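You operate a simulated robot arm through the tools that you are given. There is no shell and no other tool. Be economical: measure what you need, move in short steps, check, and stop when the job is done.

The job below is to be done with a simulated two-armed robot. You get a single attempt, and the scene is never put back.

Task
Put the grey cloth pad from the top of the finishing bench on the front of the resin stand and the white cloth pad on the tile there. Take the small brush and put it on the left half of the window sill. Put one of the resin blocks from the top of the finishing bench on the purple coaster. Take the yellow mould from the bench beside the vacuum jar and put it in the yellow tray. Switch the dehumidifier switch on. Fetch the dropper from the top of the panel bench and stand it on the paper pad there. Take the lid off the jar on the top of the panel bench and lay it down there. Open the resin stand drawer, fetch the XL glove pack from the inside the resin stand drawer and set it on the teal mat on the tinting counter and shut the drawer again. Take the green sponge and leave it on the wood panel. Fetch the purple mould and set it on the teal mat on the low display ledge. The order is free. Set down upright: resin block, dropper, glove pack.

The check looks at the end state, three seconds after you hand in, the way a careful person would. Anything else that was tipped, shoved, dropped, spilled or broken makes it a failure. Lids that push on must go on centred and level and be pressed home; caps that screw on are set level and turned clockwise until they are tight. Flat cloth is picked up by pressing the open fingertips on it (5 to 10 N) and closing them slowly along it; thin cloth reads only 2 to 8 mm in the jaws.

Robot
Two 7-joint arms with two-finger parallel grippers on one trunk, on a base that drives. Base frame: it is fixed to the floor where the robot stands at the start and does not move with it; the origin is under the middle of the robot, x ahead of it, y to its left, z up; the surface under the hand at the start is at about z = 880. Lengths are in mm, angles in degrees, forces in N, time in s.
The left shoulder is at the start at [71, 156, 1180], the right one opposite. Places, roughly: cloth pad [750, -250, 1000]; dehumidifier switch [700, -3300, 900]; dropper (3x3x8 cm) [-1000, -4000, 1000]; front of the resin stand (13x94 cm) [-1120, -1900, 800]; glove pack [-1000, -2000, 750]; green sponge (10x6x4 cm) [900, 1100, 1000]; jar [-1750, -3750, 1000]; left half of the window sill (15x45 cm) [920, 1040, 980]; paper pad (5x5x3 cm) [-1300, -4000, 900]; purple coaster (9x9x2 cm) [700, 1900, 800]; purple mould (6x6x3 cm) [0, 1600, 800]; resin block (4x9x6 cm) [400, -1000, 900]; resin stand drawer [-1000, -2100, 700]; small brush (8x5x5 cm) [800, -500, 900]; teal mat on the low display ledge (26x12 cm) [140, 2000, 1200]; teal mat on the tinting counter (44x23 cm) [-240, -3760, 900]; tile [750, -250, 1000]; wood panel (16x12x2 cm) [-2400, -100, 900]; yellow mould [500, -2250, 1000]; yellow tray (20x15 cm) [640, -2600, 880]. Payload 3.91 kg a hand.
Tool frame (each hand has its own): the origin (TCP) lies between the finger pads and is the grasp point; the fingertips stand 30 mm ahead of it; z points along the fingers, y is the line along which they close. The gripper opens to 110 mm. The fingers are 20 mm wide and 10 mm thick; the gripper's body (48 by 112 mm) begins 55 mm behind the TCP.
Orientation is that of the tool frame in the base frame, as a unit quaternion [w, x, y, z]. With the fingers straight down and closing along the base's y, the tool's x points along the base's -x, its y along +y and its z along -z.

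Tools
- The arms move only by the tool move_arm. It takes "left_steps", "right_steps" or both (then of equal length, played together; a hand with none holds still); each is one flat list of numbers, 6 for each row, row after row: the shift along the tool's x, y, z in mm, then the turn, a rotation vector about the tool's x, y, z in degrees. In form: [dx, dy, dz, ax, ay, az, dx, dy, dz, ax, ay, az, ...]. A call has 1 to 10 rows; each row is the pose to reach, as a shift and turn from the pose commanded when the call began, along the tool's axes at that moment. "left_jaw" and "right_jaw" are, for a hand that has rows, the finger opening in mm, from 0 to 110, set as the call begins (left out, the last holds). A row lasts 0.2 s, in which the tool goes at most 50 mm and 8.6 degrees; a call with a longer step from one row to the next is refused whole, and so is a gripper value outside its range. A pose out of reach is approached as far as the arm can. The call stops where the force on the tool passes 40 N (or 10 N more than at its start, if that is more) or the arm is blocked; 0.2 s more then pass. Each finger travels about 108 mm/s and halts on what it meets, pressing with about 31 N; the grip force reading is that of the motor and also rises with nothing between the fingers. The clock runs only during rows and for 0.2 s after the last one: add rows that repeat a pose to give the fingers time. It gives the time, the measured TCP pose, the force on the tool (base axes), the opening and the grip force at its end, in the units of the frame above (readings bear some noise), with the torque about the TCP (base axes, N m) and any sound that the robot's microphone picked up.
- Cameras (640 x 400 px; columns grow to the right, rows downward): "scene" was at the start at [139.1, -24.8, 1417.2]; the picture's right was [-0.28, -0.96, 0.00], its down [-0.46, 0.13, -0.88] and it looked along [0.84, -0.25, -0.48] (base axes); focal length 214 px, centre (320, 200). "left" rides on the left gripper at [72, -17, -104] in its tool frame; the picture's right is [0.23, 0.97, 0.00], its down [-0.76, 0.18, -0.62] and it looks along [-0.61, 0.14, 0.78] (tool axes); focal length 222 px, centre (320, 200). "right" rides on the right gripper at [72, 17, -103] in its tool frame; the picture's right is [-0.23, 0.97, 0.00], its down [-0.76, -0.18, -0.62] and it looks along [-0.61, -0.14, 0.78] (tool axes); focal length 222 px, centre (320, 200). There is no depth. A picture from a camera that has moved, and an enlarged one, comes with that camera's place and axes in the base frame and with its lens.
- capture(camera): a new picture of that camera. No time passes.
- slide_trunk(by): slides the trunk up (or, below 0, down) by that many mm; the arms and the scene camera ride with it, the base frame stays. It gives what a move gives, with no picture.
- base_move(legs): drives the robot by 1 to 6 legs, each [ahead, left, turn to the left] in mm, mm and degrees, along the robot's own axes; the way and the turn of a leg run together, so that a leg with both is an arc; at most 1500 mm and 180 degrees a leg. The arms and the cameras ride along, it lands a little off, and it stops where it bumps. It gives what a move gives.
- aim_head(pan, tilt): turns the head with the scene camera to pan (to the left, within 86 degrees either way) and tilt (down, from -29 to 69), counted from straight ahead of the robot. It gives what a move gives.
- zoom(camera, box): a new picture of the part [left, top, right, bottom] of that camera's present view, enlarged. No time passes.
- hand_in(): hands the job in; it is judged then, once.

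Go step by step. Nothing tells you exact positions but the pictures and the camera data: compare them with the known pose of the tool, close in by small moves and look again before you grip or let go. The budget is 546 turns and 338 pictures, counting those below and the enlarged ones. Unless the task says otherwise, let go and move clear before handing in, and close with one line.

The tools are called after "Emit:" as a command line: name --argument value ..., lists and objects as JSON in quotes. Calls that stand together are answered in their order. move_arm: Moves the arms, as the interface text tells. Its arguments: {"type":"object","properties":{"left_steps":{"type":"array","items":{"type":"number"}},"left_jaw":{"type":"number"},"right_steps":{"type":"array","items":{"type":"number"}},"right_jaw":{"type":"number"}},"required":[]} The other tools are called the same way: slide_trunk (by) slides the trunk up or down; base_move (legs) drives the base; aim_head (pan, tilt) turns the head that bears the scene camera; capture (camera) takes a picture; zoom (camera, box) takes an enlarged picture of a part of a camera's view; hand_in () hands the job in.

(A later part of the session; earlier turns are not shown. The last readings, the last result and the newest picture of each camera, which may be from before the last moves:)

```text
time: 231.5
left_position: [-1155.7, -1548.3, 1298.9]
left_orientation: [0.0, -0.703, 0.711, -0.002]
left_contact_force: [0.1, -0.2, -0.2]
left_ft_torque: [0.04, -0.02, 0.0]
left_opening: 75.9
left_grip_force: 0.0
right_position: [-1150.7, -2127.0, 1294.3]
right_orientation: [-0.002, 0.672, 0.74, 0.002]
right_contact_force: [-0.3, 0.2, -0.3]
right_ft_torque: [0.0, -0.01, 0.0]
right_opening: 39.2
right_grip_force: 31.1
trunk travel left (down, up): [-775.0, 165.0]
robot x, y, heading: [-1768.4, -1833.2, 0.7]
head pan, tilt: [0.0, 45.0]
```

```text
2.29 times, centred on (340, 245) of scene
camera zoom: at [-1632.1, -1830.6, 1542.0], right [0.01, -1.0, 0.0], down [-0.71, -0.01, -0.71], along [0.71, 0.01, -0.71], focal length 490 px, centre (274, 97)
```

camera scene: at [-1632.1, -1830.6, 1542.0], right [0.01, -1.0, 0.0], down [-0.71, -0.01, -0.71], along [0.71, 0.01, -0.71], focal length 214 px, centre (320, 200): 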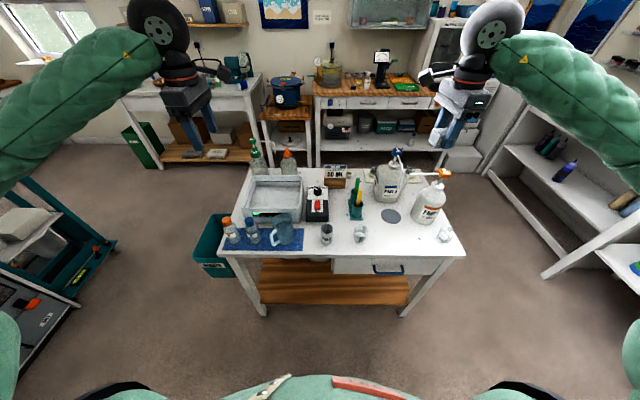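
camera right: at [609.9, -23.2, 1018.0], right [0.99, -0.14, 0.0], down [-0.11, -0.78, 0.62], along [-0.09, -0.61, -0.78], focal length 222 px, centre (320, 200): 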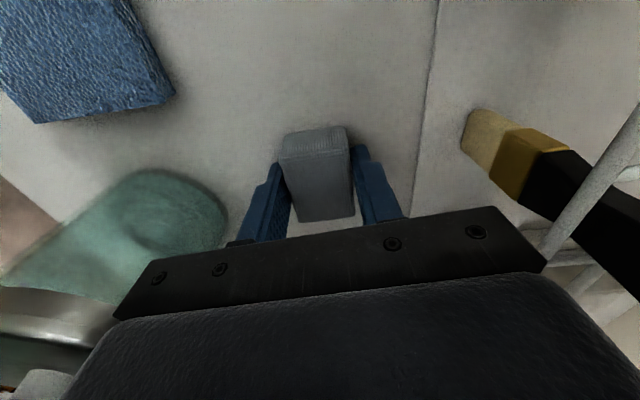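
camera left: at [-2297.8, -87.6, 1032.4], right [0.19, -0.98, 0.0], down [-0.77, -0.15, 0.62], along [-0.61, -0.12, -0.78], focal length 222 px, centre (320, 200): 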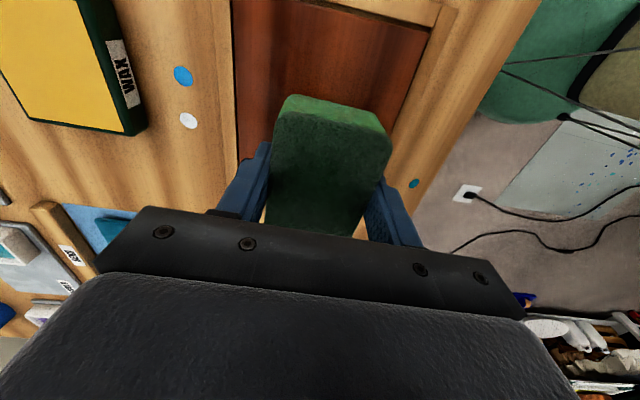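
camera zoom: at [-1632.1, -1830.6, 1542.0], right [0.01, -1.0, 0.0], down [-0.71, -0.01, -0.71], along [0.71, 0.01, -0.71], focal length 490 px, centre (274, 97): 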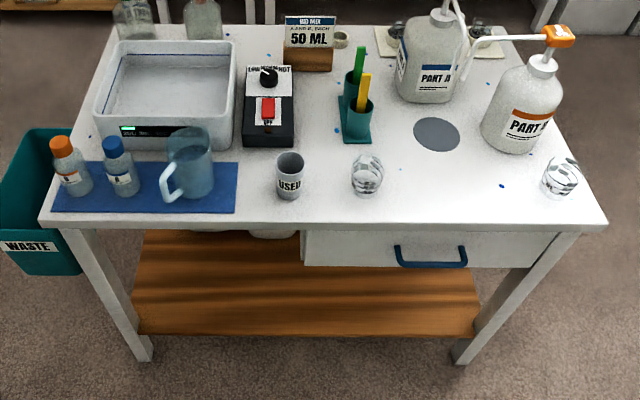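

There's a free spot at about (-1145,-2134), right under the right hand. I'll lower the trunk and then descend with the pad.

Emit:
slide_trunk --by -150

Emit:
move_arm --right_steps '[-2, 0, 40, 0, 0, 0, -3, 0, 80, 0, 0, 0, -5, 0, 120, 0, 0, 0, -6, 0, 160, 0, 0, 0, -7, 0, 200, 0, 0, 0]'

Emit:
capture --camera "right"

Emit:
aim_head --pan -15 --tilt 45

Emit:
capture --camera "scene"

```text
time: 233.3
left_position: [-1156.6, -1548.0, 1149.9]
left_orientation: [0.001, -0.703, 0.711, -0.001]
left_contact_force: [-0.1, 0.1, -0.1]
left_ft_torque: [0.0, -0.05, 0.01]
left_opening: 76.2
left_grip_force: 0.1
right_position: [-1152.2, -2127.4, 1145.8]
right_orientation: [-0.002, 0.672, 0.74, 0.001]
right_contact_force: [-0.6, 0.0, -0.2]
right_ft_torque: [0.03, -0.02, 0.03]
right_opening: 39.0
right_grip_force: 31.1
trunk travel left (down, up): [-625.0, 315.0]
robot x, y, heading: [-1761.0, -1832.0, 0.5]
head pan, tilt: [0.0, 45.0]
```

```text
time: 234.5
left_position: [-1155.5, -1548.4, 1150.1]
left_orientation: [0.0, -0.702, 0.712, -0.001]
left_contact_force: [1.0, -1.4, 0.1]
left_ft_torque: [-0.01, 0.01, -0.01]
left_opening: 76.0
left_grip_force: 0.1
right_position: [-1147.1, -2133.7, 942.5]
right_orientation: [-0.003, 0.672, 0.74, 0.001]
right_contact_force: [-0.2, -0.3, -0.9]
right_ft_torque: [0.01, 0.01, -0.01]
right_opening: 39.0
right_grip_force: 31.0
trunk travel left (down, up): [-625.0, 315.0]
robot x, y, heading: [-1761.5, -1832.7, 0.7]
head pan, tilt: [0.0, 45.0]
```

```text
197 pictures are left
camera right: at [-1137.1, -2062.4, 1047.5], right [0.99, -0.13, 0.0], down [-0.1, -0.78, 0.62], along [-0.08, -0.61, -0.79], focal length 222 px, centre (320, 200)
```

right: 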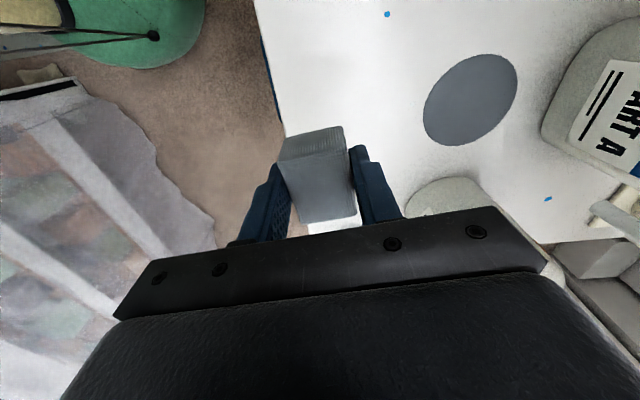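

```text
time: 235.3
left_position: [-1156.6, -1548.0, 1148.8]
left_orientation: [0.0, -0.703, 0.711, -0.001]
left_contact_force: [0.9, 0.0, 0.8]
left_ft_torque: [-0.01, 0.01, -0.03]
left_opening: 75.9
left_grip_force: 0.1
right_position: [-1148.2, -2134.3, 943.5]
right_orientation: [-0.003, 0.672, 0.74, 0.001]
right_contact_force: [0.0, 0.3, -0.4]
right_ft_torque: [0.0, -0.05, -0.03]
right_opening: 39.0
right_grip_force: 30.6
trunk travel left (down, up): [-625.0, 315.0]
robot x, y, heading: [-1764.7, -1833.2, 0.5]
head pan, tilt: [-15.0, 45.0]
```

```text
196 pictures are left
camera scene: at [-1634.8, -1851.7, 1392.0], right [-0.25, -0.97, 0.0], down [-0.69, 0.18, -0.71], along [0.68, -0.18, -0.71], focal length 214 px, centre (320, 200)
```

scene: 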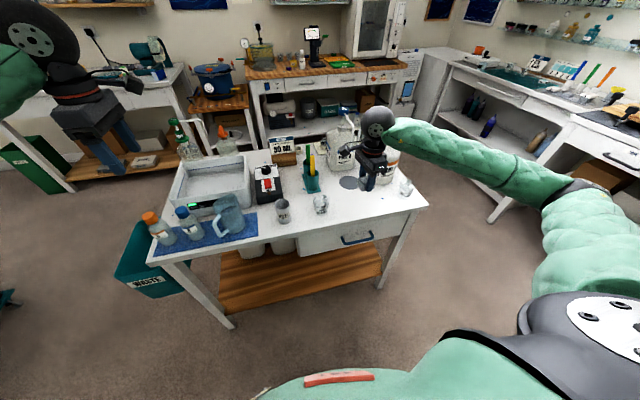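

The table front edge is at x of about -1189, so the pad will sit about 20 mm inside. I'll lower it to contact.

Emit:
move_arm --right_steps '[0, 4, 35, 0, 0, 0, 0, 4, 70, 0, 0, 0, 0, 4, 82, 0, 0, 0, 0, 4, 86, 0, 0, 0, 0, 4, 90, 0, 0, 0, 0, 4, 94, 0, 0, 0, 0, 4, 98, 0, 0, 0, 0, 4, 102, 0, 0, 0, 0, 4, 106, 0, 0, 0, 0, 4, 110, 0, 0, 0]'

Emit:
capture --camera "right"

```text
time: 237.5
left_position: [-1155.3, -1547.3, 1148.4]
left_orientation: [0.0, -0.703, 0.712, -0.001]
left_contact_force: [0.0, 0.6, 0.4]
left_ft_torque: [0.04, -0.03, 0.03]
left_opening: 76.0
left_grip_force: 0.0
right_position: [-1147.1, -2132.1, 834.4]
right_orientation: [-0.003, 0.673, 0.74, 0.001]
right_contact_force: [0.4, 1.2, 0.2]
right_ft_torque: [0.02, 0.0, 0.01]
right_opening: 39.3
right_grip_force: 31.0
trunk travel left (down, up): [-625.0, 315.0]
robot x, y, heading: [-1765.3, -1832.9, 0.5]
head pan, tilt: [-15.0, 45.0]
```

```text
195 pictures are left
camera right: at [-1137.3, -2060.7, 938.9], right [0.99, -0.13, 0.0], down [-0.1, -0.78, 0.62], along [-0.08, -0.61, -0.78], focal length 222 px, centre (320, 200)
```

right: 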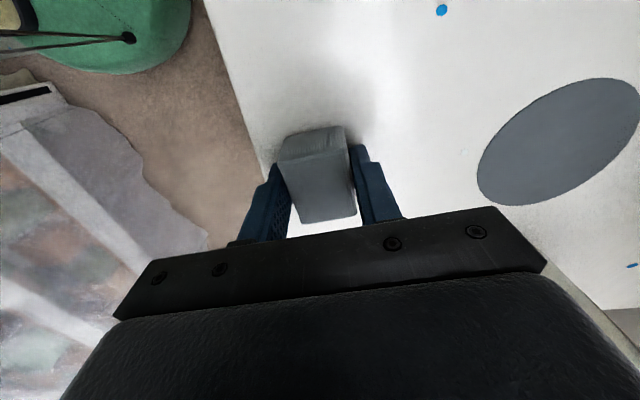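

No contact yet. I'll continue down in small steps.

Emit:
move_arm --right_steps '[0, 0, 4, 0, 0, 0, 0, 0, 7, 0, 0, 0, 0, 0, 10, 0, 0, 0, 0, 0, 13, 0, 0, 0, 0, 0, 16, 0, 0, 0, 0, 0, 19, 0, 0, 0, 0, 0, 22, 0, 0, 0, 0, 0, 25, 0, 0, 0, 0, 0, 28, 0, 0, 0, 0, 0, 31, 0, 0, 0]'

Emit:
capture --camera "right"

```text
time: 238.2
left_position: [-1156.6, -1547.0, 1149.6]
left_orientation: [0.0, -0.703, 0.711, -0.003]
left_contact_force: [-0.3, -0.2, 0.4]
left_ft_torque: [-0.01, 0.0, 0.01]
left_opening: 76.2
left_grip_force: 0.1
right_position: [-1146.5, -2132.5, 829.6]
right_orientation: [0.001, 0.673, 0.739, 0.003]
right_contact_force: [-6.7, 1.4, 18.8]
right_ft_torque: [0.07, 0.37, 0.05]
right_opening: 39.0
right_grip_force: 31.1
trunk travel left (down, up): [-625.0, 315.0]
robot x, y, heading: [-1769.7, -1835.9, 0.3]
head pan, tilt: [-15.0, 45.0]
stopped in row 3 (right hand): the force on the tool passed its limit at 46 N (the readings are from after the stop); the commanded pose is now the measured one
```

```text
194 pictures are left
camera right: at [-1137.9, -2059.9, 934.5], right [0.99, -0.13, 0.0], down [-0.11, -0.78, 0.62], along [-0.08, -0.61, -0.79], focal length 222 px, centre (320, 200)
```

right: 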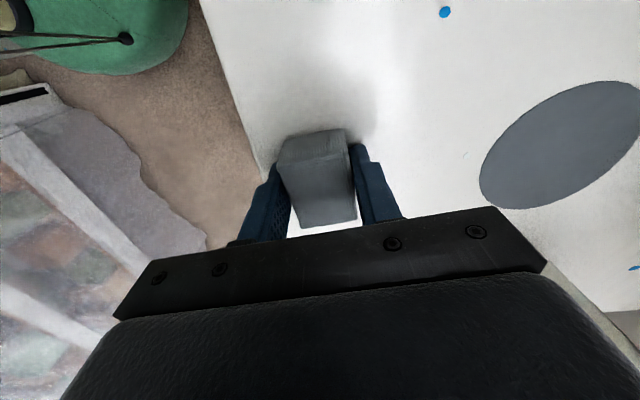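

Contact at table z of about 795. I'll release and rise.

Emit:
move_arm --right_steps '[0, 0, -1, 0, 0, 0, 0, 0, -1, 0, 0, 0]' --right_jaw 58

Emit:
move_arm --right_steps '[0, 0, -40, 0, 0, 0, 0, 0, -80, 0, 0, 0, 0, 0, -120, 0, 0, 0, 0, 0, -160, 0, 0, 0, 0, 0, -200, 0, 0, 0, 0, 0, -240, 0, 0, 0]'

Emit:
capture --camera "right"

```text
time: 238.8
left_position: [-1156.7, -1547.0, 1149.1]
left_orientation: [0.001, -0.703, 0.711, -0.003]
left_contact_force: [-0.1, -0.3, -0.5]
left_ft_torque: [-0.01, -0.02, 0.0]
left_opening: 76.0
left_grip_force: 0.1
right_position: [-1145.3, -2131.2, 831.5]
right_orientation: [0.0, 0.672, 0.74, 0.002]
right_contact_force: [16.1, 0.0, 21.7]
right_ft_torque: [-0.26, 0.12, 0.18]
right_opening: 50.1
right_grip_force: 0.1
trunk travel left (down, up): [-625.0, 315.0]
robot x, y, heading: [-1767.6, -1833.3, 0.6]
head pan, tilt: [-15.0, 45.0]
```

```text
time: 240.2
left_position: [-1156.6, -1546.9, 1149.7]
left_orientation: [0.0, -0.703, 0.711, -0.002]
left_contact_force: [0.6, -0.3, -0.2]
left_ft_torque: [0.0, 0.01, -0.02]
left_opening: 75.8
left_grip_force: 0.0
right_position: [-1148.1, -2134.3, 1070.6]
right_orientation: [-0.001, 0.673, 0.74, 0.001]
right_contact_force: [0.8, 0.5, 0.5]
right_ft_torque: [0.0, 0.0, 0.0]
right_opening: 57.8
right_grip_force: 0.1
trunk travel left (down, up): [-625.0, 315.0]
robot x, y, heading: [-1762.7, -1834.1, 0.8]
head pan, tilt: [-15.0, 45.0]
```

```text
193 pictures are left
camera right: at [-1138.3, -2060.7, 1175.6], right [0.99, -0.13, 0.0], down [-0.11, -0.78, 0.62], along [-0.08, -0.61, -0.78], focal length 222 px, centre (320, 200)
```

right: 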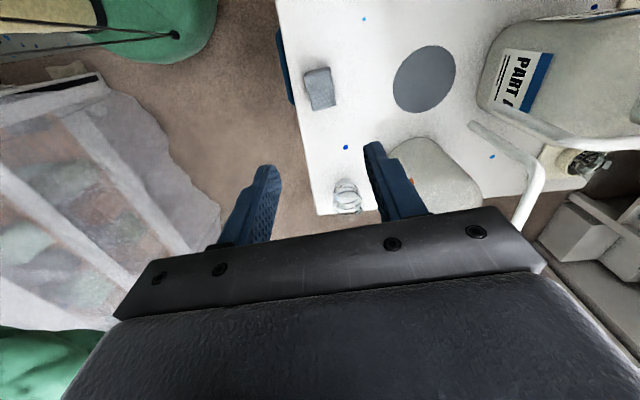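

The grey pad stands on the stand's front. Now I'll zoom in on the drawer handle.

Emit:
zoom --camera "scene" --box '[290, 200, 430, 288]'

```text
4.55 times, centred on (360, 244) of scene
camera zoom: at [-1635.0, -1851.2, 1391.9], right [-0.25, -0.97, 0.0], down [-0.69, 0.18, -0.71], along [0.68, -0.18, -0.71], focal length 975 px, centre (138, 0)
```

zoom: 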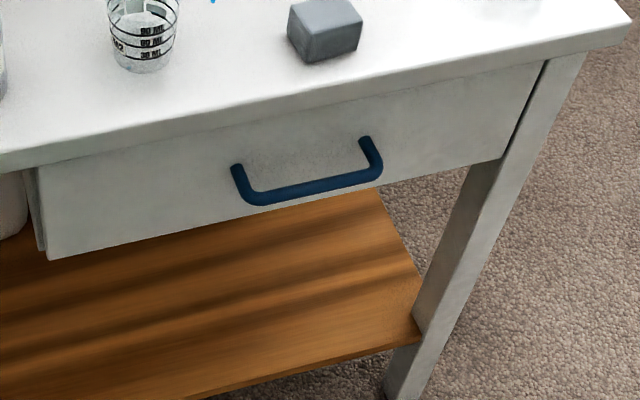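

I'll pull the drawer from the stand's left side: robot facing -y, left hand gripping the handle horizontally and drawing it toward -x. First I'll raise the right hand and reposition.

Emit:
move_arm --right_steps '[0, 0, -40, 0, 0, 0, 0, 0, -80, 0, 0, 0]'

Emit:
base_move --legs '[[0, 500, 0], [0, 0, -45], [0, 0, -46], [0, 150, 0]]'

Emit:
aim_head --pan 20 --tilt 35

Emit:
capture --camera "scene"

```text
time: 240.8
left_position: [-1154.7, -1547.6, 1149.7]
left_orientation: [0.0, -0.702, 0.712, -0.002]
left_contact_force: [-0.7, 0.0, -0.4]
left_ft_torque: [-0.02, -0.01, -0.01]
left_opening: 76.2
left_grip_force: 0.0
right_position: [-1147.1, -2131.4, 1150.3]
right_orientation: [0.0, 0.672, 0.741, 0.002]
right_contact_force: [-0.4, -0.3, -0.1]
right_ft_torque: [0.01, -0.02, 0.02]
right_opening: 58.1
right_grip_force: 0.0
trunk travel left (down, up): [-625.0, 315.0]
robot x, y, heading: [-1766.8, -1829.8, 0.6]
head pan, tilt: [-15.0, 45.0]
```

```text
time: 246.7
left_position: [-1187.1, -1663.2, 1149.1]
left_orientation: [0.0, -0.297, 0.955, -0.002]
left_contact_force: [-0.3, -0.2, -0.7]
left_ft_torque: [0.06, 0.03, -0.04]
left_opening: 76.0
left_grip_force: 0.1
right_position: [-1651.5, -2004.5, 1148.2]
right_orientation: [-0.001, 0.934, 0.356, 0.004]
right_contact_force: [0.2, -0.5, -0.5]
right_ft_torque: [0.0, 0.01, 0.02]
right_opening: 57.8
right_grip_force: 0.1
trunk travel left (down, up): [-625.0, 315.0]
robot x, y, heading: [-1772.9, -1327.5, -54.0]
head pan, tilt: [-15.0, 45.0]
stopped in leg 3: the robot was blocked; the commanded pose is now the measured one
```

```text
time: 247.7
left_position: [-1188.7, -1660.5, 1149.6]
left_orientation: [-0.002, -0.297, 0.955, -0.003]
left_contact_force: [0.7, 0.0, 0.3]
left_ft_torque: [-0.02, 0.01, -0.02]
left_opening: 75.8
left_grip_force: 0.0
right_position: [-1653.3, -2001.9, 1150.5]
right_orientation: [0.0, 0.934, 0.356, 0.004]
right_contact_force: [0.3, -1.0, 0.1]
right_ft_torque: [0.02, 0.0, 0.03]
right_opening: 58.0
right_grip_force: 0.0
trunk travel left (down, up): [-625.0, 315.0]
robot x, y, heading: [-1773.2, -1332.2, -53.8]
head pan, tilt: [20.0, 35.0]
```

```text
191 pictures are left
camera scene: at [-1669.1, -1417.5, 1406.7], right [-0.56, -0.83, 0.0], down [-0.48, 0.32, -0.82], along [0.68, -0.46, -0.57], focal length 214 px, centre (320, 200)
```

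scene: 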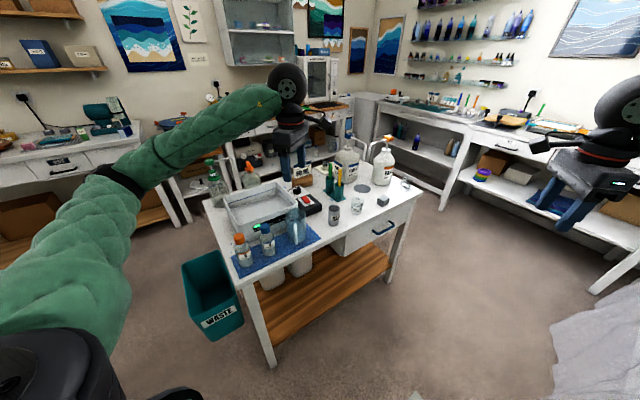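

Blocked at -54°. I'll look right to see what the right arm met.

Emit:
aim_head --pan -60 --tilt 25

Emit:
capture --camera "scene"

```text
time: 249.3
left_position: [-1187.8, -1659.1, 1150.1]
left_orientation: [-0.002, -0.297, 0.955, -0.003]
left_contact_force: [0.0, 0.5, 0.3]
left_ft_torque: [-0.03, -0.01, 0.01]
left_opening: 76.1
left_grip_force: 0.0
right_position: [-1653.9, -2001.9, 1151.0]
right_orientation: [0.0, 0.934, 0.356, 0.004]
right_contact_force: [0.2, -0.3, 0.1]
right_ft_torque: [-0.03, -0.04, 0.01]
right_opening: 57.7
right_grip_force: 0.0
trunk travel left (down, up): [-625.0, 315.0]
robot x, y, heading: [-1774.1, -1330.2, -54.1]
head pan, tilt: [-60.0, 25.0]
```

```text
190 pictures are left
camera scene: at [-1779.5, -1452.1, 1422.6], right [-0.91, 0.41, 0.0], down [0.17, 0.39, -0.91], along [-0.37, -0.83, -0.42], focal length 214 px, centre (320, 200)
```

scene: 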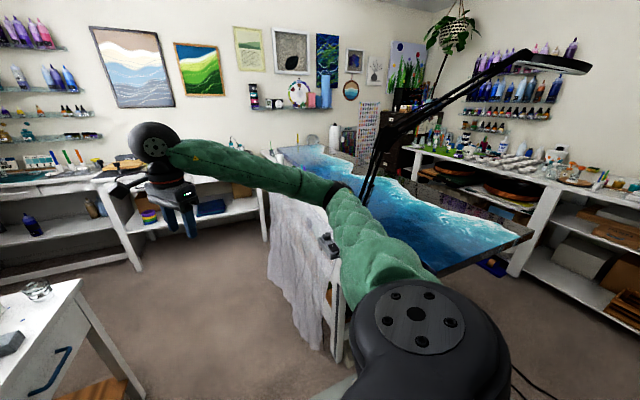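

The right upper arm is close to the desk lamp of the painting table. I'll raise the left hand and slide the base sideways away from the lamp before turning further.

Emit:
move_arm --left_steps '[0, 0, -40, 0, 0, 0, 0, 0, -80, 0, 0, 0]'

Emit:
base_move --legs '[[0, 230, 0], [0, 0, -36]]'

Emit:
capture --camera "scene"

```text
time: 249.9
left_position: [-1186.3, -1658.3, 1231.3]
left_orientation: [0.0, -0.298, 0.955, -0.002]
left_contact_force: [-0.4, -0.8, 0.7]
left_ft_torque: [-0.01, -0.01, 0.01]
left_opening: 76.0
left_grip_force: 0.0
right_position: [-1654.1, -2000.8, 1150.3]
right_orientation: [0.0, 0.935, 0.356, 0.004]
right_contact_force: [-0.1, -0.1, 1.8]
right_ft_torque: [-0.02, -0.03, -0.01]
right_opening: 58.1
right_grip_force: 0.1
trunk travel left (down, up): [-625.0, 315.0]
robot x, y, heading: [-1772.4, -1326.5, -53.8]
head pan, tilt: [-60.0, 25.0]
```

```text
time: 253.3
left_position: [-1311.6, -1807.0, 1230.3]
left_orientation: [-0.001, 0.015, 1.0, -0.003]
left_contact_force: [0.7, 0.3, 0.1]
left_ft_torque: [0.02, -0.01, -0.02]
left_opening: 76.0
left_grip_force: 0.1
right_position: [-1889.6, -1806.8, 1150.3]
right_orientation: [0.001, 0.999, 0.047, 0.004]
right_contact_force: [0.4, -0.5, -0.3]
right_ft_torque: [-0.03, -0.01, 0.0]
right_opening: 58.0
right_grip_force: 0.1
trunk travel left (down, up): [-625.0, 315.0]
robot x, y, heading: [-1588.2, -1196.6, -90.4]
head pan, tilt: [-60.0, 25.0]
```

```text
189 pictures are left
camera scene: at [-1667.6, -1289.2, 1422.6], right [-0.5, 0.87, 0.0], down [0.37, 0.21, -0.91], along [-0.79, -0.45, -0.42], focal length 214 px, centre (320, 200)
```

scene: 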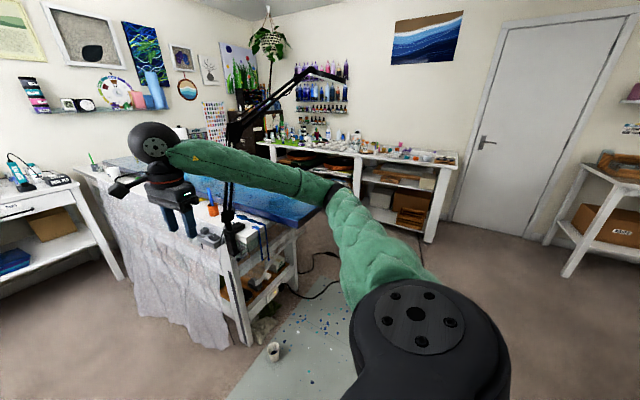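

I'll shift slightly away from the stand, then creep forward toward the drawer side.

Emit:
base_move --legs '[[0, -50, 0.4], [130, 0, 0]]'

Emit:
aim_head --pan 25 --tilt 45

Emit:
capture --camera "scene"

```text
time: 255.1
left_position: [-1356.4, -1938.0, 1230.0]
left_orientation: [-0.002, 0.01, 1.0, -0.003]
left_contact_force: [0.9, -0.9, 0.2]
left_ft_torque: [0.03, -0.01, 0.02]
left_opening: 75.8
left_grip_force: 0.0
right_position: [-1934.0, -1942.3, 1150.2]
right_orientation: [0.002, 0.999, 0.052, 0.003]
right_contact_force: [1.0, 0.8, 0.2]
right_ft_torque: [0.01, 0.01, -0.02]
right_opening: 58.2
right_grip_force: 0.2
trunk travel left (down, up): [-625.0, 315.0]
robot x, y, heading: [-1636.4, -1327.8, -89.8]
head pan, tilt: [-60.0, 25.0]
```

```text
time: 256.7
left_position: [-1354.7, -1937.2, 1231.6]
left_orientation: [-0.002, 0.01, 1.0, -0.002]
left_contact_force: [0.0, 0.4, -0.1]
left_ft_torque: [0.04, 0.0, -0.01]
left_opening: 76.2
left_grip_force: 0.1
right_position: [-1934.3, -1942.9, 1150.3]
right_orientation: [0.002, 0.999, 0.053, 0.004]
right_contact_force: [0.1, 0.0, -0.3]
right_ft_torque: [-0.02, 0.0, 0.0]
right_opening: 57.9
right_grip_force: 0.0
trunk travel left (down, up): [-625.0, 315.0]
robot x, y, heading: [-1635.8, -1326.2, -90.0]
head pan, tilt: [25.0, 45.0]
```

```text
188 pictures are left
camera scene: at [-1602.0, -1449.9, 1392.0], right [-0.91, -0.43, 0.0], down [-0.3, 0.64, -0.71], along [0.3, -0.64, -0.71], focal length 214 px, centre (320, 200)
```

scene: 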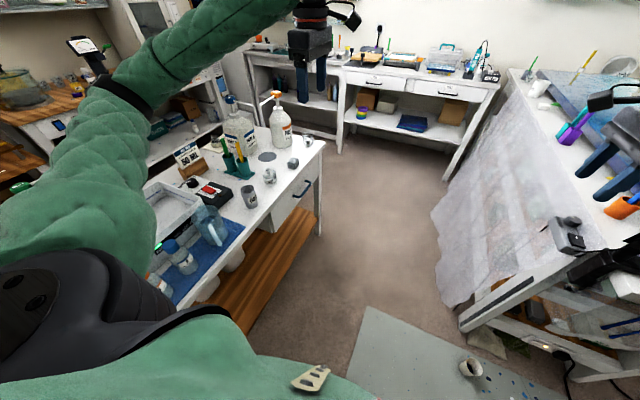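

A good side view of the drawer. I'll zoom in on the handle.

Emit:
zoom --camera "scene" --box '[260, 150, 340, 220]'

```text
5.71 times, centred on (300, 185) of scene
camera zoom: at [-1602.0, -1449.9, 1392.0], right [-0.91, -0.43, 0.0], down [-0.3, 0.64, -0.71], along [0.3, -0.64, -0.71], focal length 1226 px, centre (434, 286)
```

zoom: 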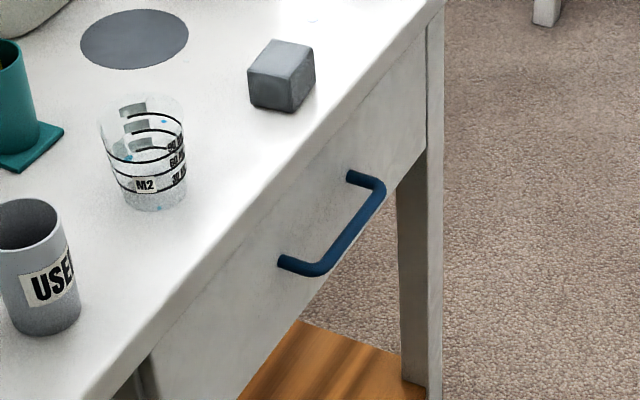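

The bar is at x -1225, y -2046…-2153, z 711, standing 30 mm off the face at -1195. I'll raise the right hand, turn the left hand's yaw to neutral, then lower the trunk.

Emit:
move_arm --left_steps '[5, -5, 0, 0, 0, 8.6, 10, -10, 0, 0, 0, 17.2, 15, -15, 0, 0, 0, 25.8, 20, -20, 0, 0, 0, 34.4, 25, -25, 0, 0, 0, 43, 30, -30, 0, 0, 0, 51.6, 35, -35, 0, 0, 0, 60.2, 40, -40, 0, 0, 0, 68.8, 45, -45, 0, 0, 0, 77.4, 45, -53, 0, 0, 0, 86]' --right_steps '[0, 0, -20, 0, 0, 0, 0, 0, -40, 0, 0, 0, 0, 0, -60, 0, 0, 0, 0, 0, -80, 0, 0, 0, 0, 0, -100, 0, 0, 0, 0, 0, -120, 0, 0, 0, 0, 0, -140, 0, 0, 0, 0, 0, -160, 0, 0, 0, 0, 0, -180, 0, 0, 0, 0, 0, -200, 0, 0, 0]'

Emit:
slide_trunk --by -220

Emit:
capture --camera "scene"

```text
time: 258.9
left_position: [-1401.4, -1988.3, 1232.1]
left_orientation: [0.001, 0.69, 0.724, -0.003]
left_contact_force: [-0.2, -0.6, 0.3]
left_ft_torque: [0.03, 0.01, 0.02]
left_opening: 76.2
left_grip_force: 0.0
right_position: [-1934.3, -1943.2, 1351.3]
right_orientation: [0.001, 0.999, 0.052, 0.004]
right_contact_force: [0.1, 0.6, 0.2]
right_ft_torque: [-0.03, 0.05, -0.01]
right_opening: 58.2
right_grip_force: 0.1
trunk travel left (down, up): [-625.0, 315.0]
robot x, y, heading: [-1636.1, -1325.0, -89.9]
head pan, tilt: [25.0, 45.0]
```

```text
time: 261.2
left_position: [-1401.3, -1989.9, 1011.3]
left_orientation: [0.0, 0.69, 0.724, -0.003]
left_contact_force: [0.5, -0.3, 0.4]
left_ft_torque: [0.01, -0.02, -0.03]
left_opening: 75.9
left_grip_force: 0.1
right_position: [-1935.1, -1941.6, 1130.5]
right_orientation: [0.002, 0.999, 0.053, 0.004]
right_contact_force: [0.2, 0.4, -0.5]
right_ft_torque: [-0.04, 0.0, -0.02]
right_opening: 58.1
right_grip_force: 0.0
trunk travel left (down, up): [-405.0, 535.0]
robot x, y, heading: [-1635.2, -1326.9, -89.8]
head pan, tilt: [25.0, 45.0]
```

```text
186 pictures are left
camera scene: at [-1601.9, -1449.4, 1172.1], right [-0.9, -0.43, 0.0], down [-0.3, 0.64, -0.71], along [0.3, -0.64, -0.71], focal length 214 px, centre (320, 200)
```

scene: 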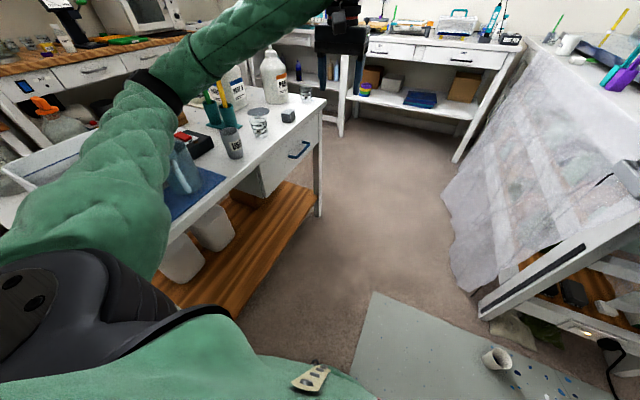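

The left elbow is low over the stand's items, so I'll raise the trunk part way back before rolling the hand to horizontal.

Emit:
slide_trunk --by 140

Emit:
move_arm --left_steps '[0, 0, 10, -8.6, 0, 0, 0, 0, 20, -17.2, 0, 0, 0, 0, 30, -25.8, 0, 0, 0, 0, 40, -34.4, 0, 0, 0, 0, 50, -43, 0, 0, 0, 0, 60, -51.6, 0, 0, 0, 0, 70, -60.2, 0, 0, 0, 0, 80, -68.8, 0, 0, 0, 0, 90, -77.4, 0, 0, 0, 0, 100, -86, 0, 0]' --left_jaw 60

Emit:
capture --camera "scene"

Emit:
capture --camera "left"

```text
time: 262.9
left_position: [-1401.4, -1989.9, 1151.4]
left_orientation: [0.001, 0.69, 0.724, -0.002]
left_contact_force: [-0.9, 0.2, 0.2]
left_ft_torque: [0.03, 0.03, -0.02]
left_opening: 76.0
left_grip_force: 0.1
right_position: [-1933.7, -1943.0, 1271.6]
right_orientation: [0.001, 0.999, 0.053, 0.004]
right_contact_force: [0.1, -0.4, -0.3]
right_ft_torque: [0.02, 0.02, -0.01]
right_opening: 58.0
right_grip_force: 0.1
trunk travel left (down, up): [-545.0, 395.0]
robot x, y, heading: [-1637.4, -1324.9, -89.8]
head pan, tilt: [25.0, 45.0]
```

```text
time: 265.1
left_position: [-1408.9, -1985.9, 1055.3]
left_orientation: [0.443, 0.532, 0.558, 0.457]
left_contact_force: [0.3, 0.1, -0.2]
left_ft_torque: [0.0, -0.01, -0.02]
left_opening: 60.4
left_grip_force: 0.1
left hand out of reach, approached as far as the arm can: row 10
right_position: [-1933.8, -1942.8, 1270.7]
right_orientation: [0.001, 0.999, 0.052, 0.004]
right_contact_force: [0.9, -0.6, 0.1]
right_ft_torque: [-0.02, -0.01, -0.03]
right_opening: 57.9
right_grip_force: 0.1
trunk travel left (down, up): [-545.0, 395.0]
robot x, y, heading: [-1637.7, -1328.6, -90.0]
head pan, tilt: [25.0, 45.0]
```

```text
185 pictures are left
camera scene: at [-1600.9, -1449.5, 1312.0], right [-0.9, -0.43, 0.0], down [-0.3, 0.64, -0.71], along [0.3, -0.64, -0.71], focal length 214 px, centre (320, 200)
```

scene: 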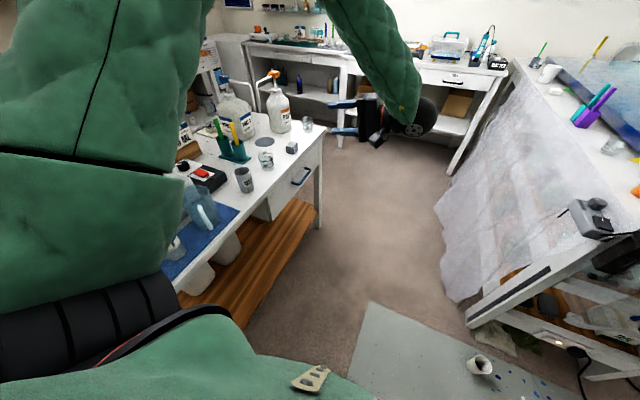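

```text
184 pictures are left
camera left: at [-1517.3, -1917.8, 1058.7], right [0.18, 0.24, 0.95], down [-0.55, -0.78, 0.3], along [0.82, -0.57, -0.01], focal length 222 px, centre (320, 200)
```

left: 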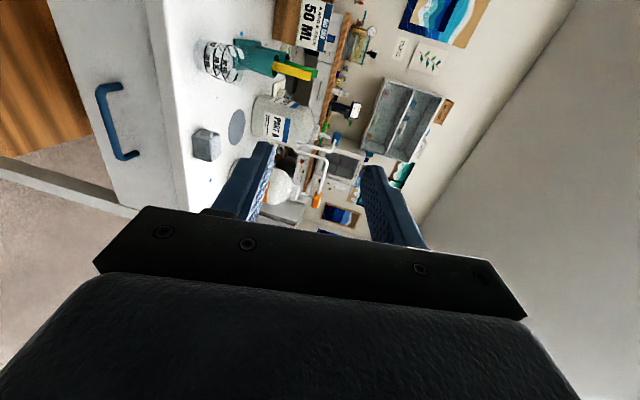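

The hand now points at the drawer, about 11° below horizontal. I'll lower it to a point in front of the handle.

Emit:
move_arm --left_steps '[-13, -34, 18, 0, 0, 0, -26, -68, 37, 0, 0, 0, -40, -102, 55, 0, 0, 0, -53, -135, 74, 0, 0, 0, -66, -169, 92, 0, 0, 0, -79, -203, 111, 0, 0, 0, -92, -237, 130, 0, 0, 0, -106, -271, 148, 0, 0, 0, -119, -305, 166, 0, 0, 0]'

Emit:
capture --camera "left"

Emit:
capture --camera "scene"

```text
time: 267.1
left_position: [-1301.4, -2104.3, 725.5]
left_orientation: [0.442, 0.532, 0.559, 0.457]
left_contact_force: [0.3, 0.8, -0.4]
left_ft_torque: [0.04, 0.0, 0.02]
left_opening: 59.9
left_grip_force: 0.1
right_position: [-1934.8, -1943.4, 1270.3]
right_orientation: [0.002, 0.999, 0.052, 0.003]
right_contact_force: [0.1, -0.6, -0.2]
right_ft_torque: [0.01, 0.02, -0.01]
right_opening: 58.2
right_grip_force: 0.1
trunk travel left (down, up): [-545.0, 395.0]
robot x, y, heading: [-1637.7, -1326.4, -89.7]
head pan, tilt: [25.0, 45.0]
```

```text
183 pictures are left
camera left: at [-1409.7, -2036.5, 727.8], right [0.18, 0.24, 0.95], down [-0.55, -0.78, 0.3], along [0.82, -0.57, -0.01], focal length 222 px, centre (320, 200)
```

left: 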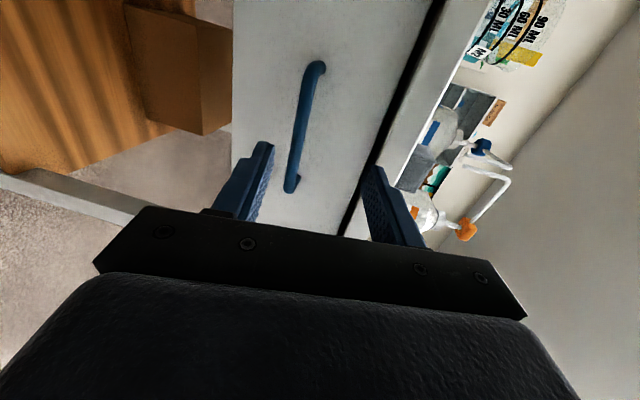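

```text
182 pictures are left
camera scene: at [-1601.5, -1450.5, 1312.0], right [-0.9, -0.43, 0.0], down [-0.3, 0.64, -0.71], along [0.3, -0.64, -0.71], focal length 214 px, centre (320, 200)
```

scene: 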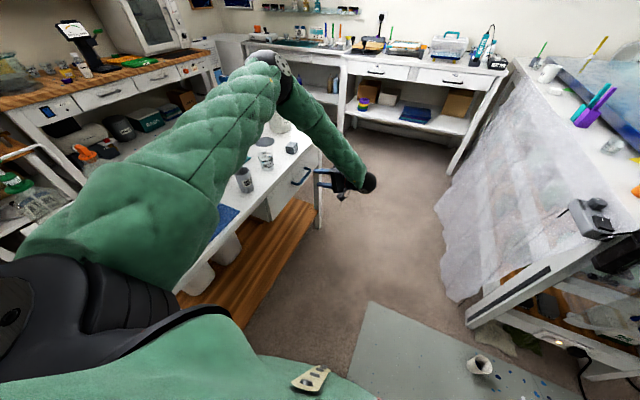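

The bar is actually at z of about 694. I'll correct and move onto it.

Emit:
move_arm --left_steps '[-2, -9, 5, 0, 0, 0, -4, -17, 12, 0, 0, 0, -4, -17, 45, 0, 0, 0]' --left_jaw 50

Emit:
capture --camera "left"

```text
time: 267.9
left_position: [-1261.6, -2106.5, 699.1]
left_orientation: [0.442, 0.533, 0.558, 0.456]
left_contact_force: [1.0, 0.2, -0.7]
left_ft_torque: [-0.01, 0.0, -0.03]
left_opening: 50.0
left_grip_force: 0.1
right_position: [-1933.7, -1942.1, 1271.3]
right_orientation: [0.002, 0.999, 0.051, 0.003]
right_contact_force: [-0.5, 0.7, 0.1]
right_ft_torque: [-0.03, 0.02, 0.01]
right_opening: 58.2
right_grip_force: 0.1
trunk travel left (down, up): [-545.0, 395.0]
robot x, y, heading: [-1638.0, -1326.3, -89.8]
head pan, tilt: [25.0, 45.0]
```

```text
181 pictures are left
camera left: at [-1369.1, -2038.2, 701.8], right [0.18, 0.24, 0.95], down [-0.55, -0.78, 0.3], along [0.82, -0.57, -0.01], focal length 222 px, centre (320, 200)
```

left: 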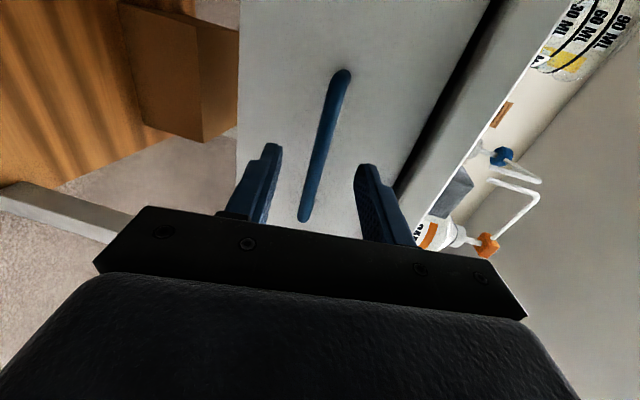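

The bar is centred between the fingers. I'll advance and grip.

Emit:
move_arm --left_steps '[0, 0, 12, 0, 0, 0, 0, 0, 23, 0, 0, 0]'

Emit:
move_arm --left_steps '[0, 0, 0, 0, 0, 0, 0, 0, 0, 0, 0, 0, 0, 0, 0, 0, 0, 0]' --left_jaw 0

Emit:
capture --camera "left"

```text
time: 268.5
left_position: [-1240.5, -2106.0, 695.9]
left_orientation: [0.442, 0.533, 0.559, 0.457]
left_contact_force: [-0.7, -0.9, 0.1]
left_ft_torque: [-0.01, -0.01, 0.02]
left_opening: 50.3
left_grip_force: 0.1
right_position: [-1934.6, -1942.2, 1271.2]
right_orientation: [0.001, 0.999, 0.053, 0.004]
right_contact_force: [0.4, 0.1, -0.7]
right_ft_torque: [0.02, 0.01, -0.01]
right_opening: 58.2
right_grip_force: 0.0
trunk travel left (down, up): [-545.0, 395.0]
robot x, y, heading: [-1637.0, -1324.8, -89.8]
head pan, tilt: [25.0, 45.0]
```

```text
time: 269.3
left_position: [-1239.0, -2106.1, 696.6]
left_orientation: [0.443, 0.533, 0.558, 0.457]
left_contact_force: [-0.6, 0.6, -5.1]
left_ft_torque: [0.53, 0.21, -0.61]
left_opening: 11.6
left_grip_force: 45.2
right_position: [-1935.0, -1942.9, 1271.3]
right_orientation: [0.001, 0.999, 0.052, 0.003]
right_contact_force: [0.0, 0.1, 0.3]
right_ft_torque: [-0.04, 0.01, -0.04]
right_opening: 57.9
right_grip_force: 0.1
trunk travel left (down, up): [-545.0, 395.0]
robot x, y, heading: [-1637.1, -1325.3, -89.8]
head pan, tilt: [25.0, 45.0]
```

```text
180 pictures are left
camera left: at [-1346.7, -2037.6, 697.9], right [0.18, 0.24, 0.95], down [-0.55, -0.78, 0.3], along [0.82, -0.57, -0.01], focal length 222 px, centre (320, 200)
```

left: 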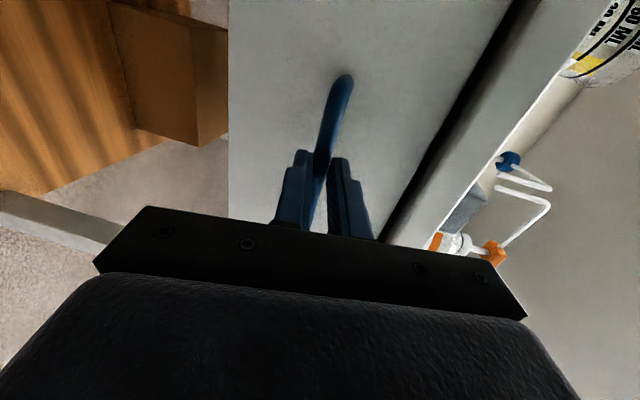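

The bar is gripped. I'll pull slowly toward -x.

Emit:
move_arm --left_steps '[0.5, -2.8, -14.7, 0, 0, 0, 1, -5.7, -29, 0, 0, 0, 1.8, -8.5, -44, 0, 0, 0, 2.4, -11.3, -59, 0, 0, 0, 3, -14.2, -73.5, 0, 0, 0, 3.6, -17, -88, 0, 0, 0, 4.2, -20, -103, 0, 0, 0, 4.8, -22.7, -118, 0, 0, 0, 5.4, -25.5, -132, 0, 0, 0, 6, -28.4, -147, 0, 0, 0]'

Emit:
capture --camera "left"

Emit:
capture --camera "scene"

```text
time: 271.5
left_position: [-1387.8, -2105.3, 694.6]
left_orientation: [0.443, 0.533, 0.557, 0.458]
left_contact_force: [0.9, -26.1, -5.2]
left_ft_torque: [0.48, 0.12, -1.0]
left_opening: 11.7
left_grip_force: 45.1
right_position: [-1934.8, -1943.9, 1270.9]
right_orientation: [0.001, 0.999, 0.052, 0.004]
right_contact_force: [-0.5, 0.4, -0.7]
right_ft_torque: [-0.01, -0.02, 0.02]
right_opening: 58.0
right_grip_force: 0.0
trunk travel left (down, up): [-545.0, 395.0]
robot x, y, heading: [-1637.7, -1329.6, -89.8]
head pan, tilt: [25.0, 45.0]
```

```text
179 pictures are left
camera left: at [-1495.0, -2037.7, 697.8], right [0.18, 0.24, 0.95], down [-0.55, -0.78, 0.3], along [0.82, -0.57, -0.01], focal length 222 px, centre (320, 200)
```

left: 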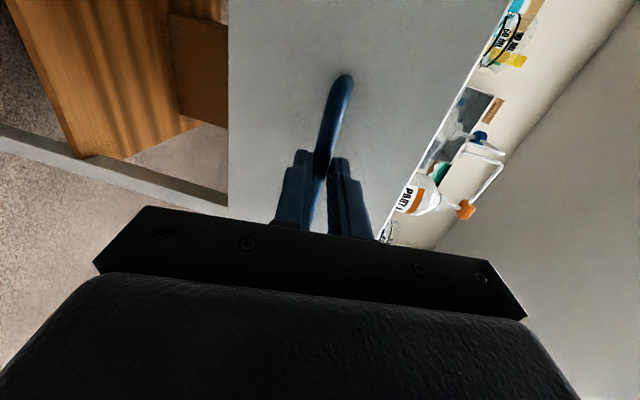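

```text
178 pictures are left
camera scene: at [-1602.4, -1451.9, 1311.8], right [-0.9, -0.43, 0.0], down [-0.3, 0.64, -0.71], along [0.3, -0.64, -0.71], focal length 214 px, centre (320, 200)
```

scene: 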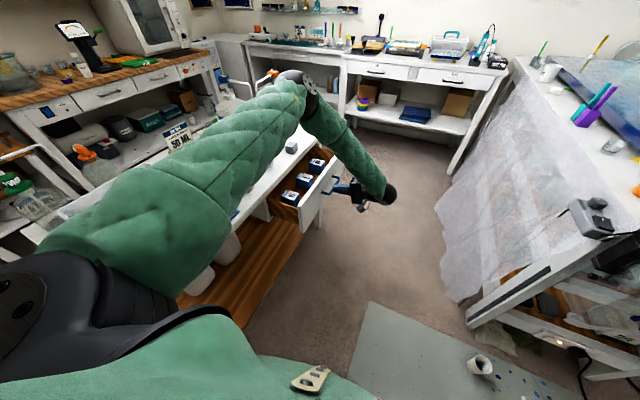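

The drawer is opening, showing three glove packs. I'll pull further.

Emit:
move_arm --left_steps '[-3, -2.8, -14.7, 0, 0, 0, -4, -5.7, -29, 0, 0, 0, -4, -8.5, -44, 0, 0, 0, -4, -11.3, -59, 0, 0, 0, -4, -14.2, -73.5, 0, 0, 0, -4, -17, -88, 0, 0, 0, -4, -20, -103, 0, 0, 0, -4, -22.7, -118, 0, 0, 0]'

Emit:
zoom --camera "scene" --box '[240, 120, 420, 240]'

```text
time: 273.3
left_position: [-1508.7, -2112.8, 695.4]
left_orientation: [0.442, 0.534, 0.558, 0.457]
left_contact_force: [-1.5, 33.7, -17.8]
left_ft_torque: [0.87, 0.48, 0.69]
left_opening: 11.5
left_grip_force: 44.8
right_position: [-1934.9, -1942.6, 1271.2]
right_orientation: [0.001, 0.999, 0.053, 0.005]
right_contact_force: [0.8, 0.2, 0.2]
right_ft_torque: [-0.01, -0.02, 0.02]
right_opening: 57.9
right_grip_force: 0.1
trunk travel left (down, up): [-545.0, 395.0]
robot x, y, heading: [-1637.4, -1324.6, -89.9]
head pan, tilt: [25.0, 45.0]
```

```text
3.33 times, centred on (330, 180) of scene
camera zoom: at [-1602.4, -1449.4, 1311.9], right [-0.9, -0.43, 0.0], down [-0.3, 0.64, -0.71], along [0.3, -0.64, -0.71], focal length 715 px, centre (287, 267)
```

zoom: 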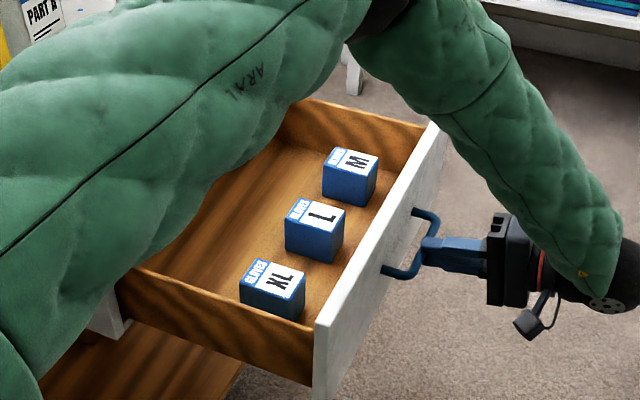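

The XL pack is the nearest one. I'll release the handle, back off and raise the hand while turning it to point down.

Emit:
move_arm --left_steps '[0, 0, 0, 0, 0, 0, 0, 0, 0, 0, 0, 0]' --left_jaw 50

Emit:
move_arm --left_steps '[0, 0, -30, 0, 0, 0, 0, 0, -60, 0, 0, 0, 0, 30, -70, 0, 0, 0, 0, 70, -75, 0, 0, 0, 0, 115, -75, 0, 0, 0, 0, 160, -75, 0, 0, 0, 0, 205, -75, 0, 0, 0, 0, 250, -75, 0, 0, 0, 0, 295, -75, 0, 0, 0, 0, 330, -75, 0, 0, 0]'

Emit:
move_arm --left_steps '[0, 0, 5, 8.6, 0, 0, 0, 0, 10, 17.2, 0, 0, 0, 5, 15, 25.8, 0, 0, 0, 10, 20, 34.4, 0, 0, 0, 15, 25, 43, 0, 0, 0, 20, 30, 51.6, 0, 0, 0, 20, 35, 60.2, 0, 0, 0, 20, 40, 68.8, 0, 0, 0, 20, 45, 77.4, 0, 0]'

Emit:
capture --camera "scene"

```text
time: 273.9
left_position: [-1508.8, -2113.5, 696.2]
left_orientation: [0.443, 0.533, 0.558, 0.456]
left_contact_force: [0.5, -0.1, -0.4]
left_ft_torque: [0.02, 0.0, -0.02]
left_opening: 50.0
left_grip_force: 0.1
right_position: [-1935.2, -1942.2, 1271.2]
right_orientation: [0.003, 0.999, 0.053, 0.004]
right_contact_force: [-0.3, 0.6, -0.4]
right_ft_torque: [0.01, 0.04, 0.01]
right_opening: 58.0
right_grip_force: 0.0
trunk travel left (down, up): [-545.0, 395.0]
robot x, y, heading: [-1636.1, -1327.2, -89.8]
head pan, tilt: [25.0, 45.0]
```

```text
time: 276.1
left_position: [-1519.5, -2107.5, 1037.8]
left_orientation: [0.442, 0.533, 0.559, 0.457]
left_contact_force: [-0.9, 0.0, 0.0]
left_ft_torque: [0.01, -0.05, -0.04]
left_opening: 50.2
left_grip_force: 0.0
right_position: [-1934.2, -1941.3, 1270.6]
right_orientation: [0.003, 0.999, 0.052, 0.004]
right_contact_force: [-0.4, 1.3, 0.3]
right_ft_torque: [-0.02, 0.0, 0.01]
right_opening: 58.1
right_grip_force: 0.1
trunk travel left (down, up): [-545.0, 395.0]
robot x, y, heading: [-1637.8, -1327.9, -89.9]
head pan, tilt: [25.0, 45.0]
```

```text
time: 278.1
left_position: [-1469.7, -2110.5, 1045.2]
left_orientation: [0.011, 0.693, 0.721, 0.006]
left_contact_force: [0.2, -0.3, -0.8]
left_ft_torque: [0.04, 0.05, -0.02]
left_opening: 50.2
left_grip_force: 0.0
right_position: [-1934.1, -1942.9, 1271.8]
right_orientation: [0.001, 0.999, 0.053, 0.004]
right_contact_force: [0.8, -0.9, -0.4]
right_ft_torque: [-0.01, 0.0, -0.02]
right_opening: 57.9
right_grip_force: 0.0
trunk travel left (down, up): [-545.0, 395.0]
robot x, y, heading: [-1637.6, -1325.4, -89.9]
head pan, tilt: [25.0, 45.0]
```

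```text
176 pictures are left
camera scene: at [-1600.7, -1450.0, 1312.0], right [-0.9, -0.43, 0.0], down [-0.3, 0.64, -0.71], along [0.3, -0.64, -0.71], focal length 214 px, centre (320, 200)
```

scene: 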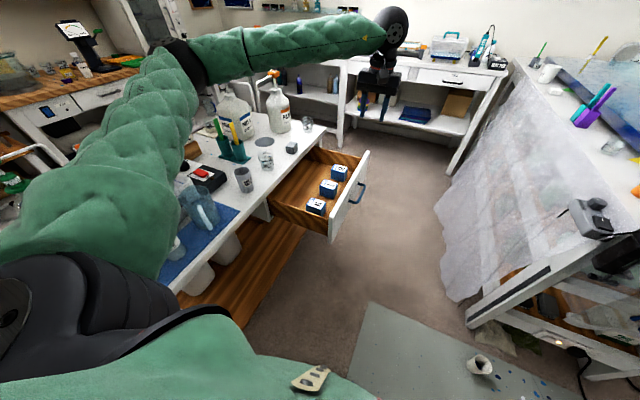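

The drawer stays open. I'll zoom in on the glove packs.

Emit:
zoom --camera "scene" --box '[260, 150, 370, 245]'

Emit:
capture --camera "left"

```text
4.21 times, centred on (315, 198) of scene
camera zoom: at [-1600.7, -1450.0, 1312.0], right [-0.9, -0.43, 0.0], down [-0.3, 0.64, -0.71], along [0.3, -0.64, -0.71], focal length 903 px, centre (341, 210)
```

zoom: 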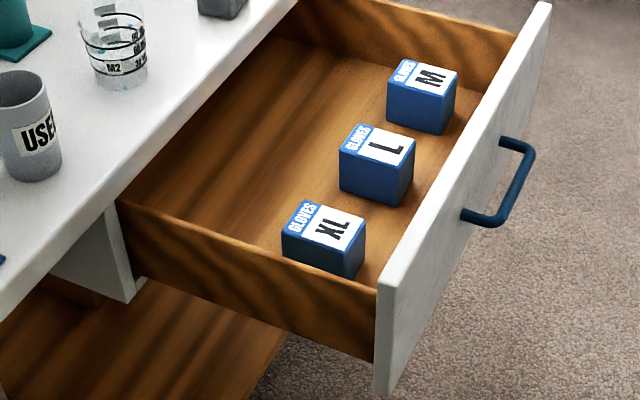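

```text
174 pictures are left
camera left: at [-1491.9, -2038.3, 1147.9], right [0.96, 0.27, 0.02], down [0.19, -0.75, 0.63], along [0.19, -0.61, -0.77], focal length 222 px, centre (320, 200)
```

left: 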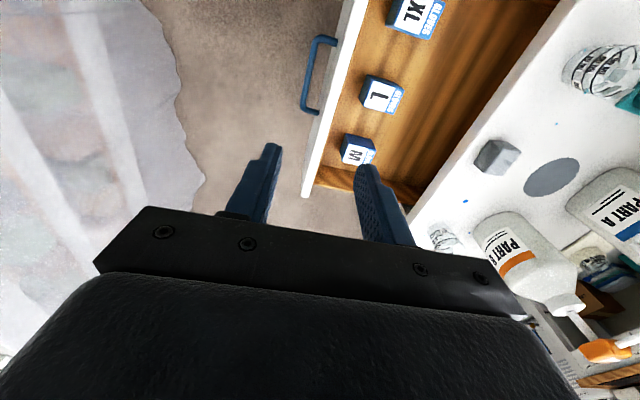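

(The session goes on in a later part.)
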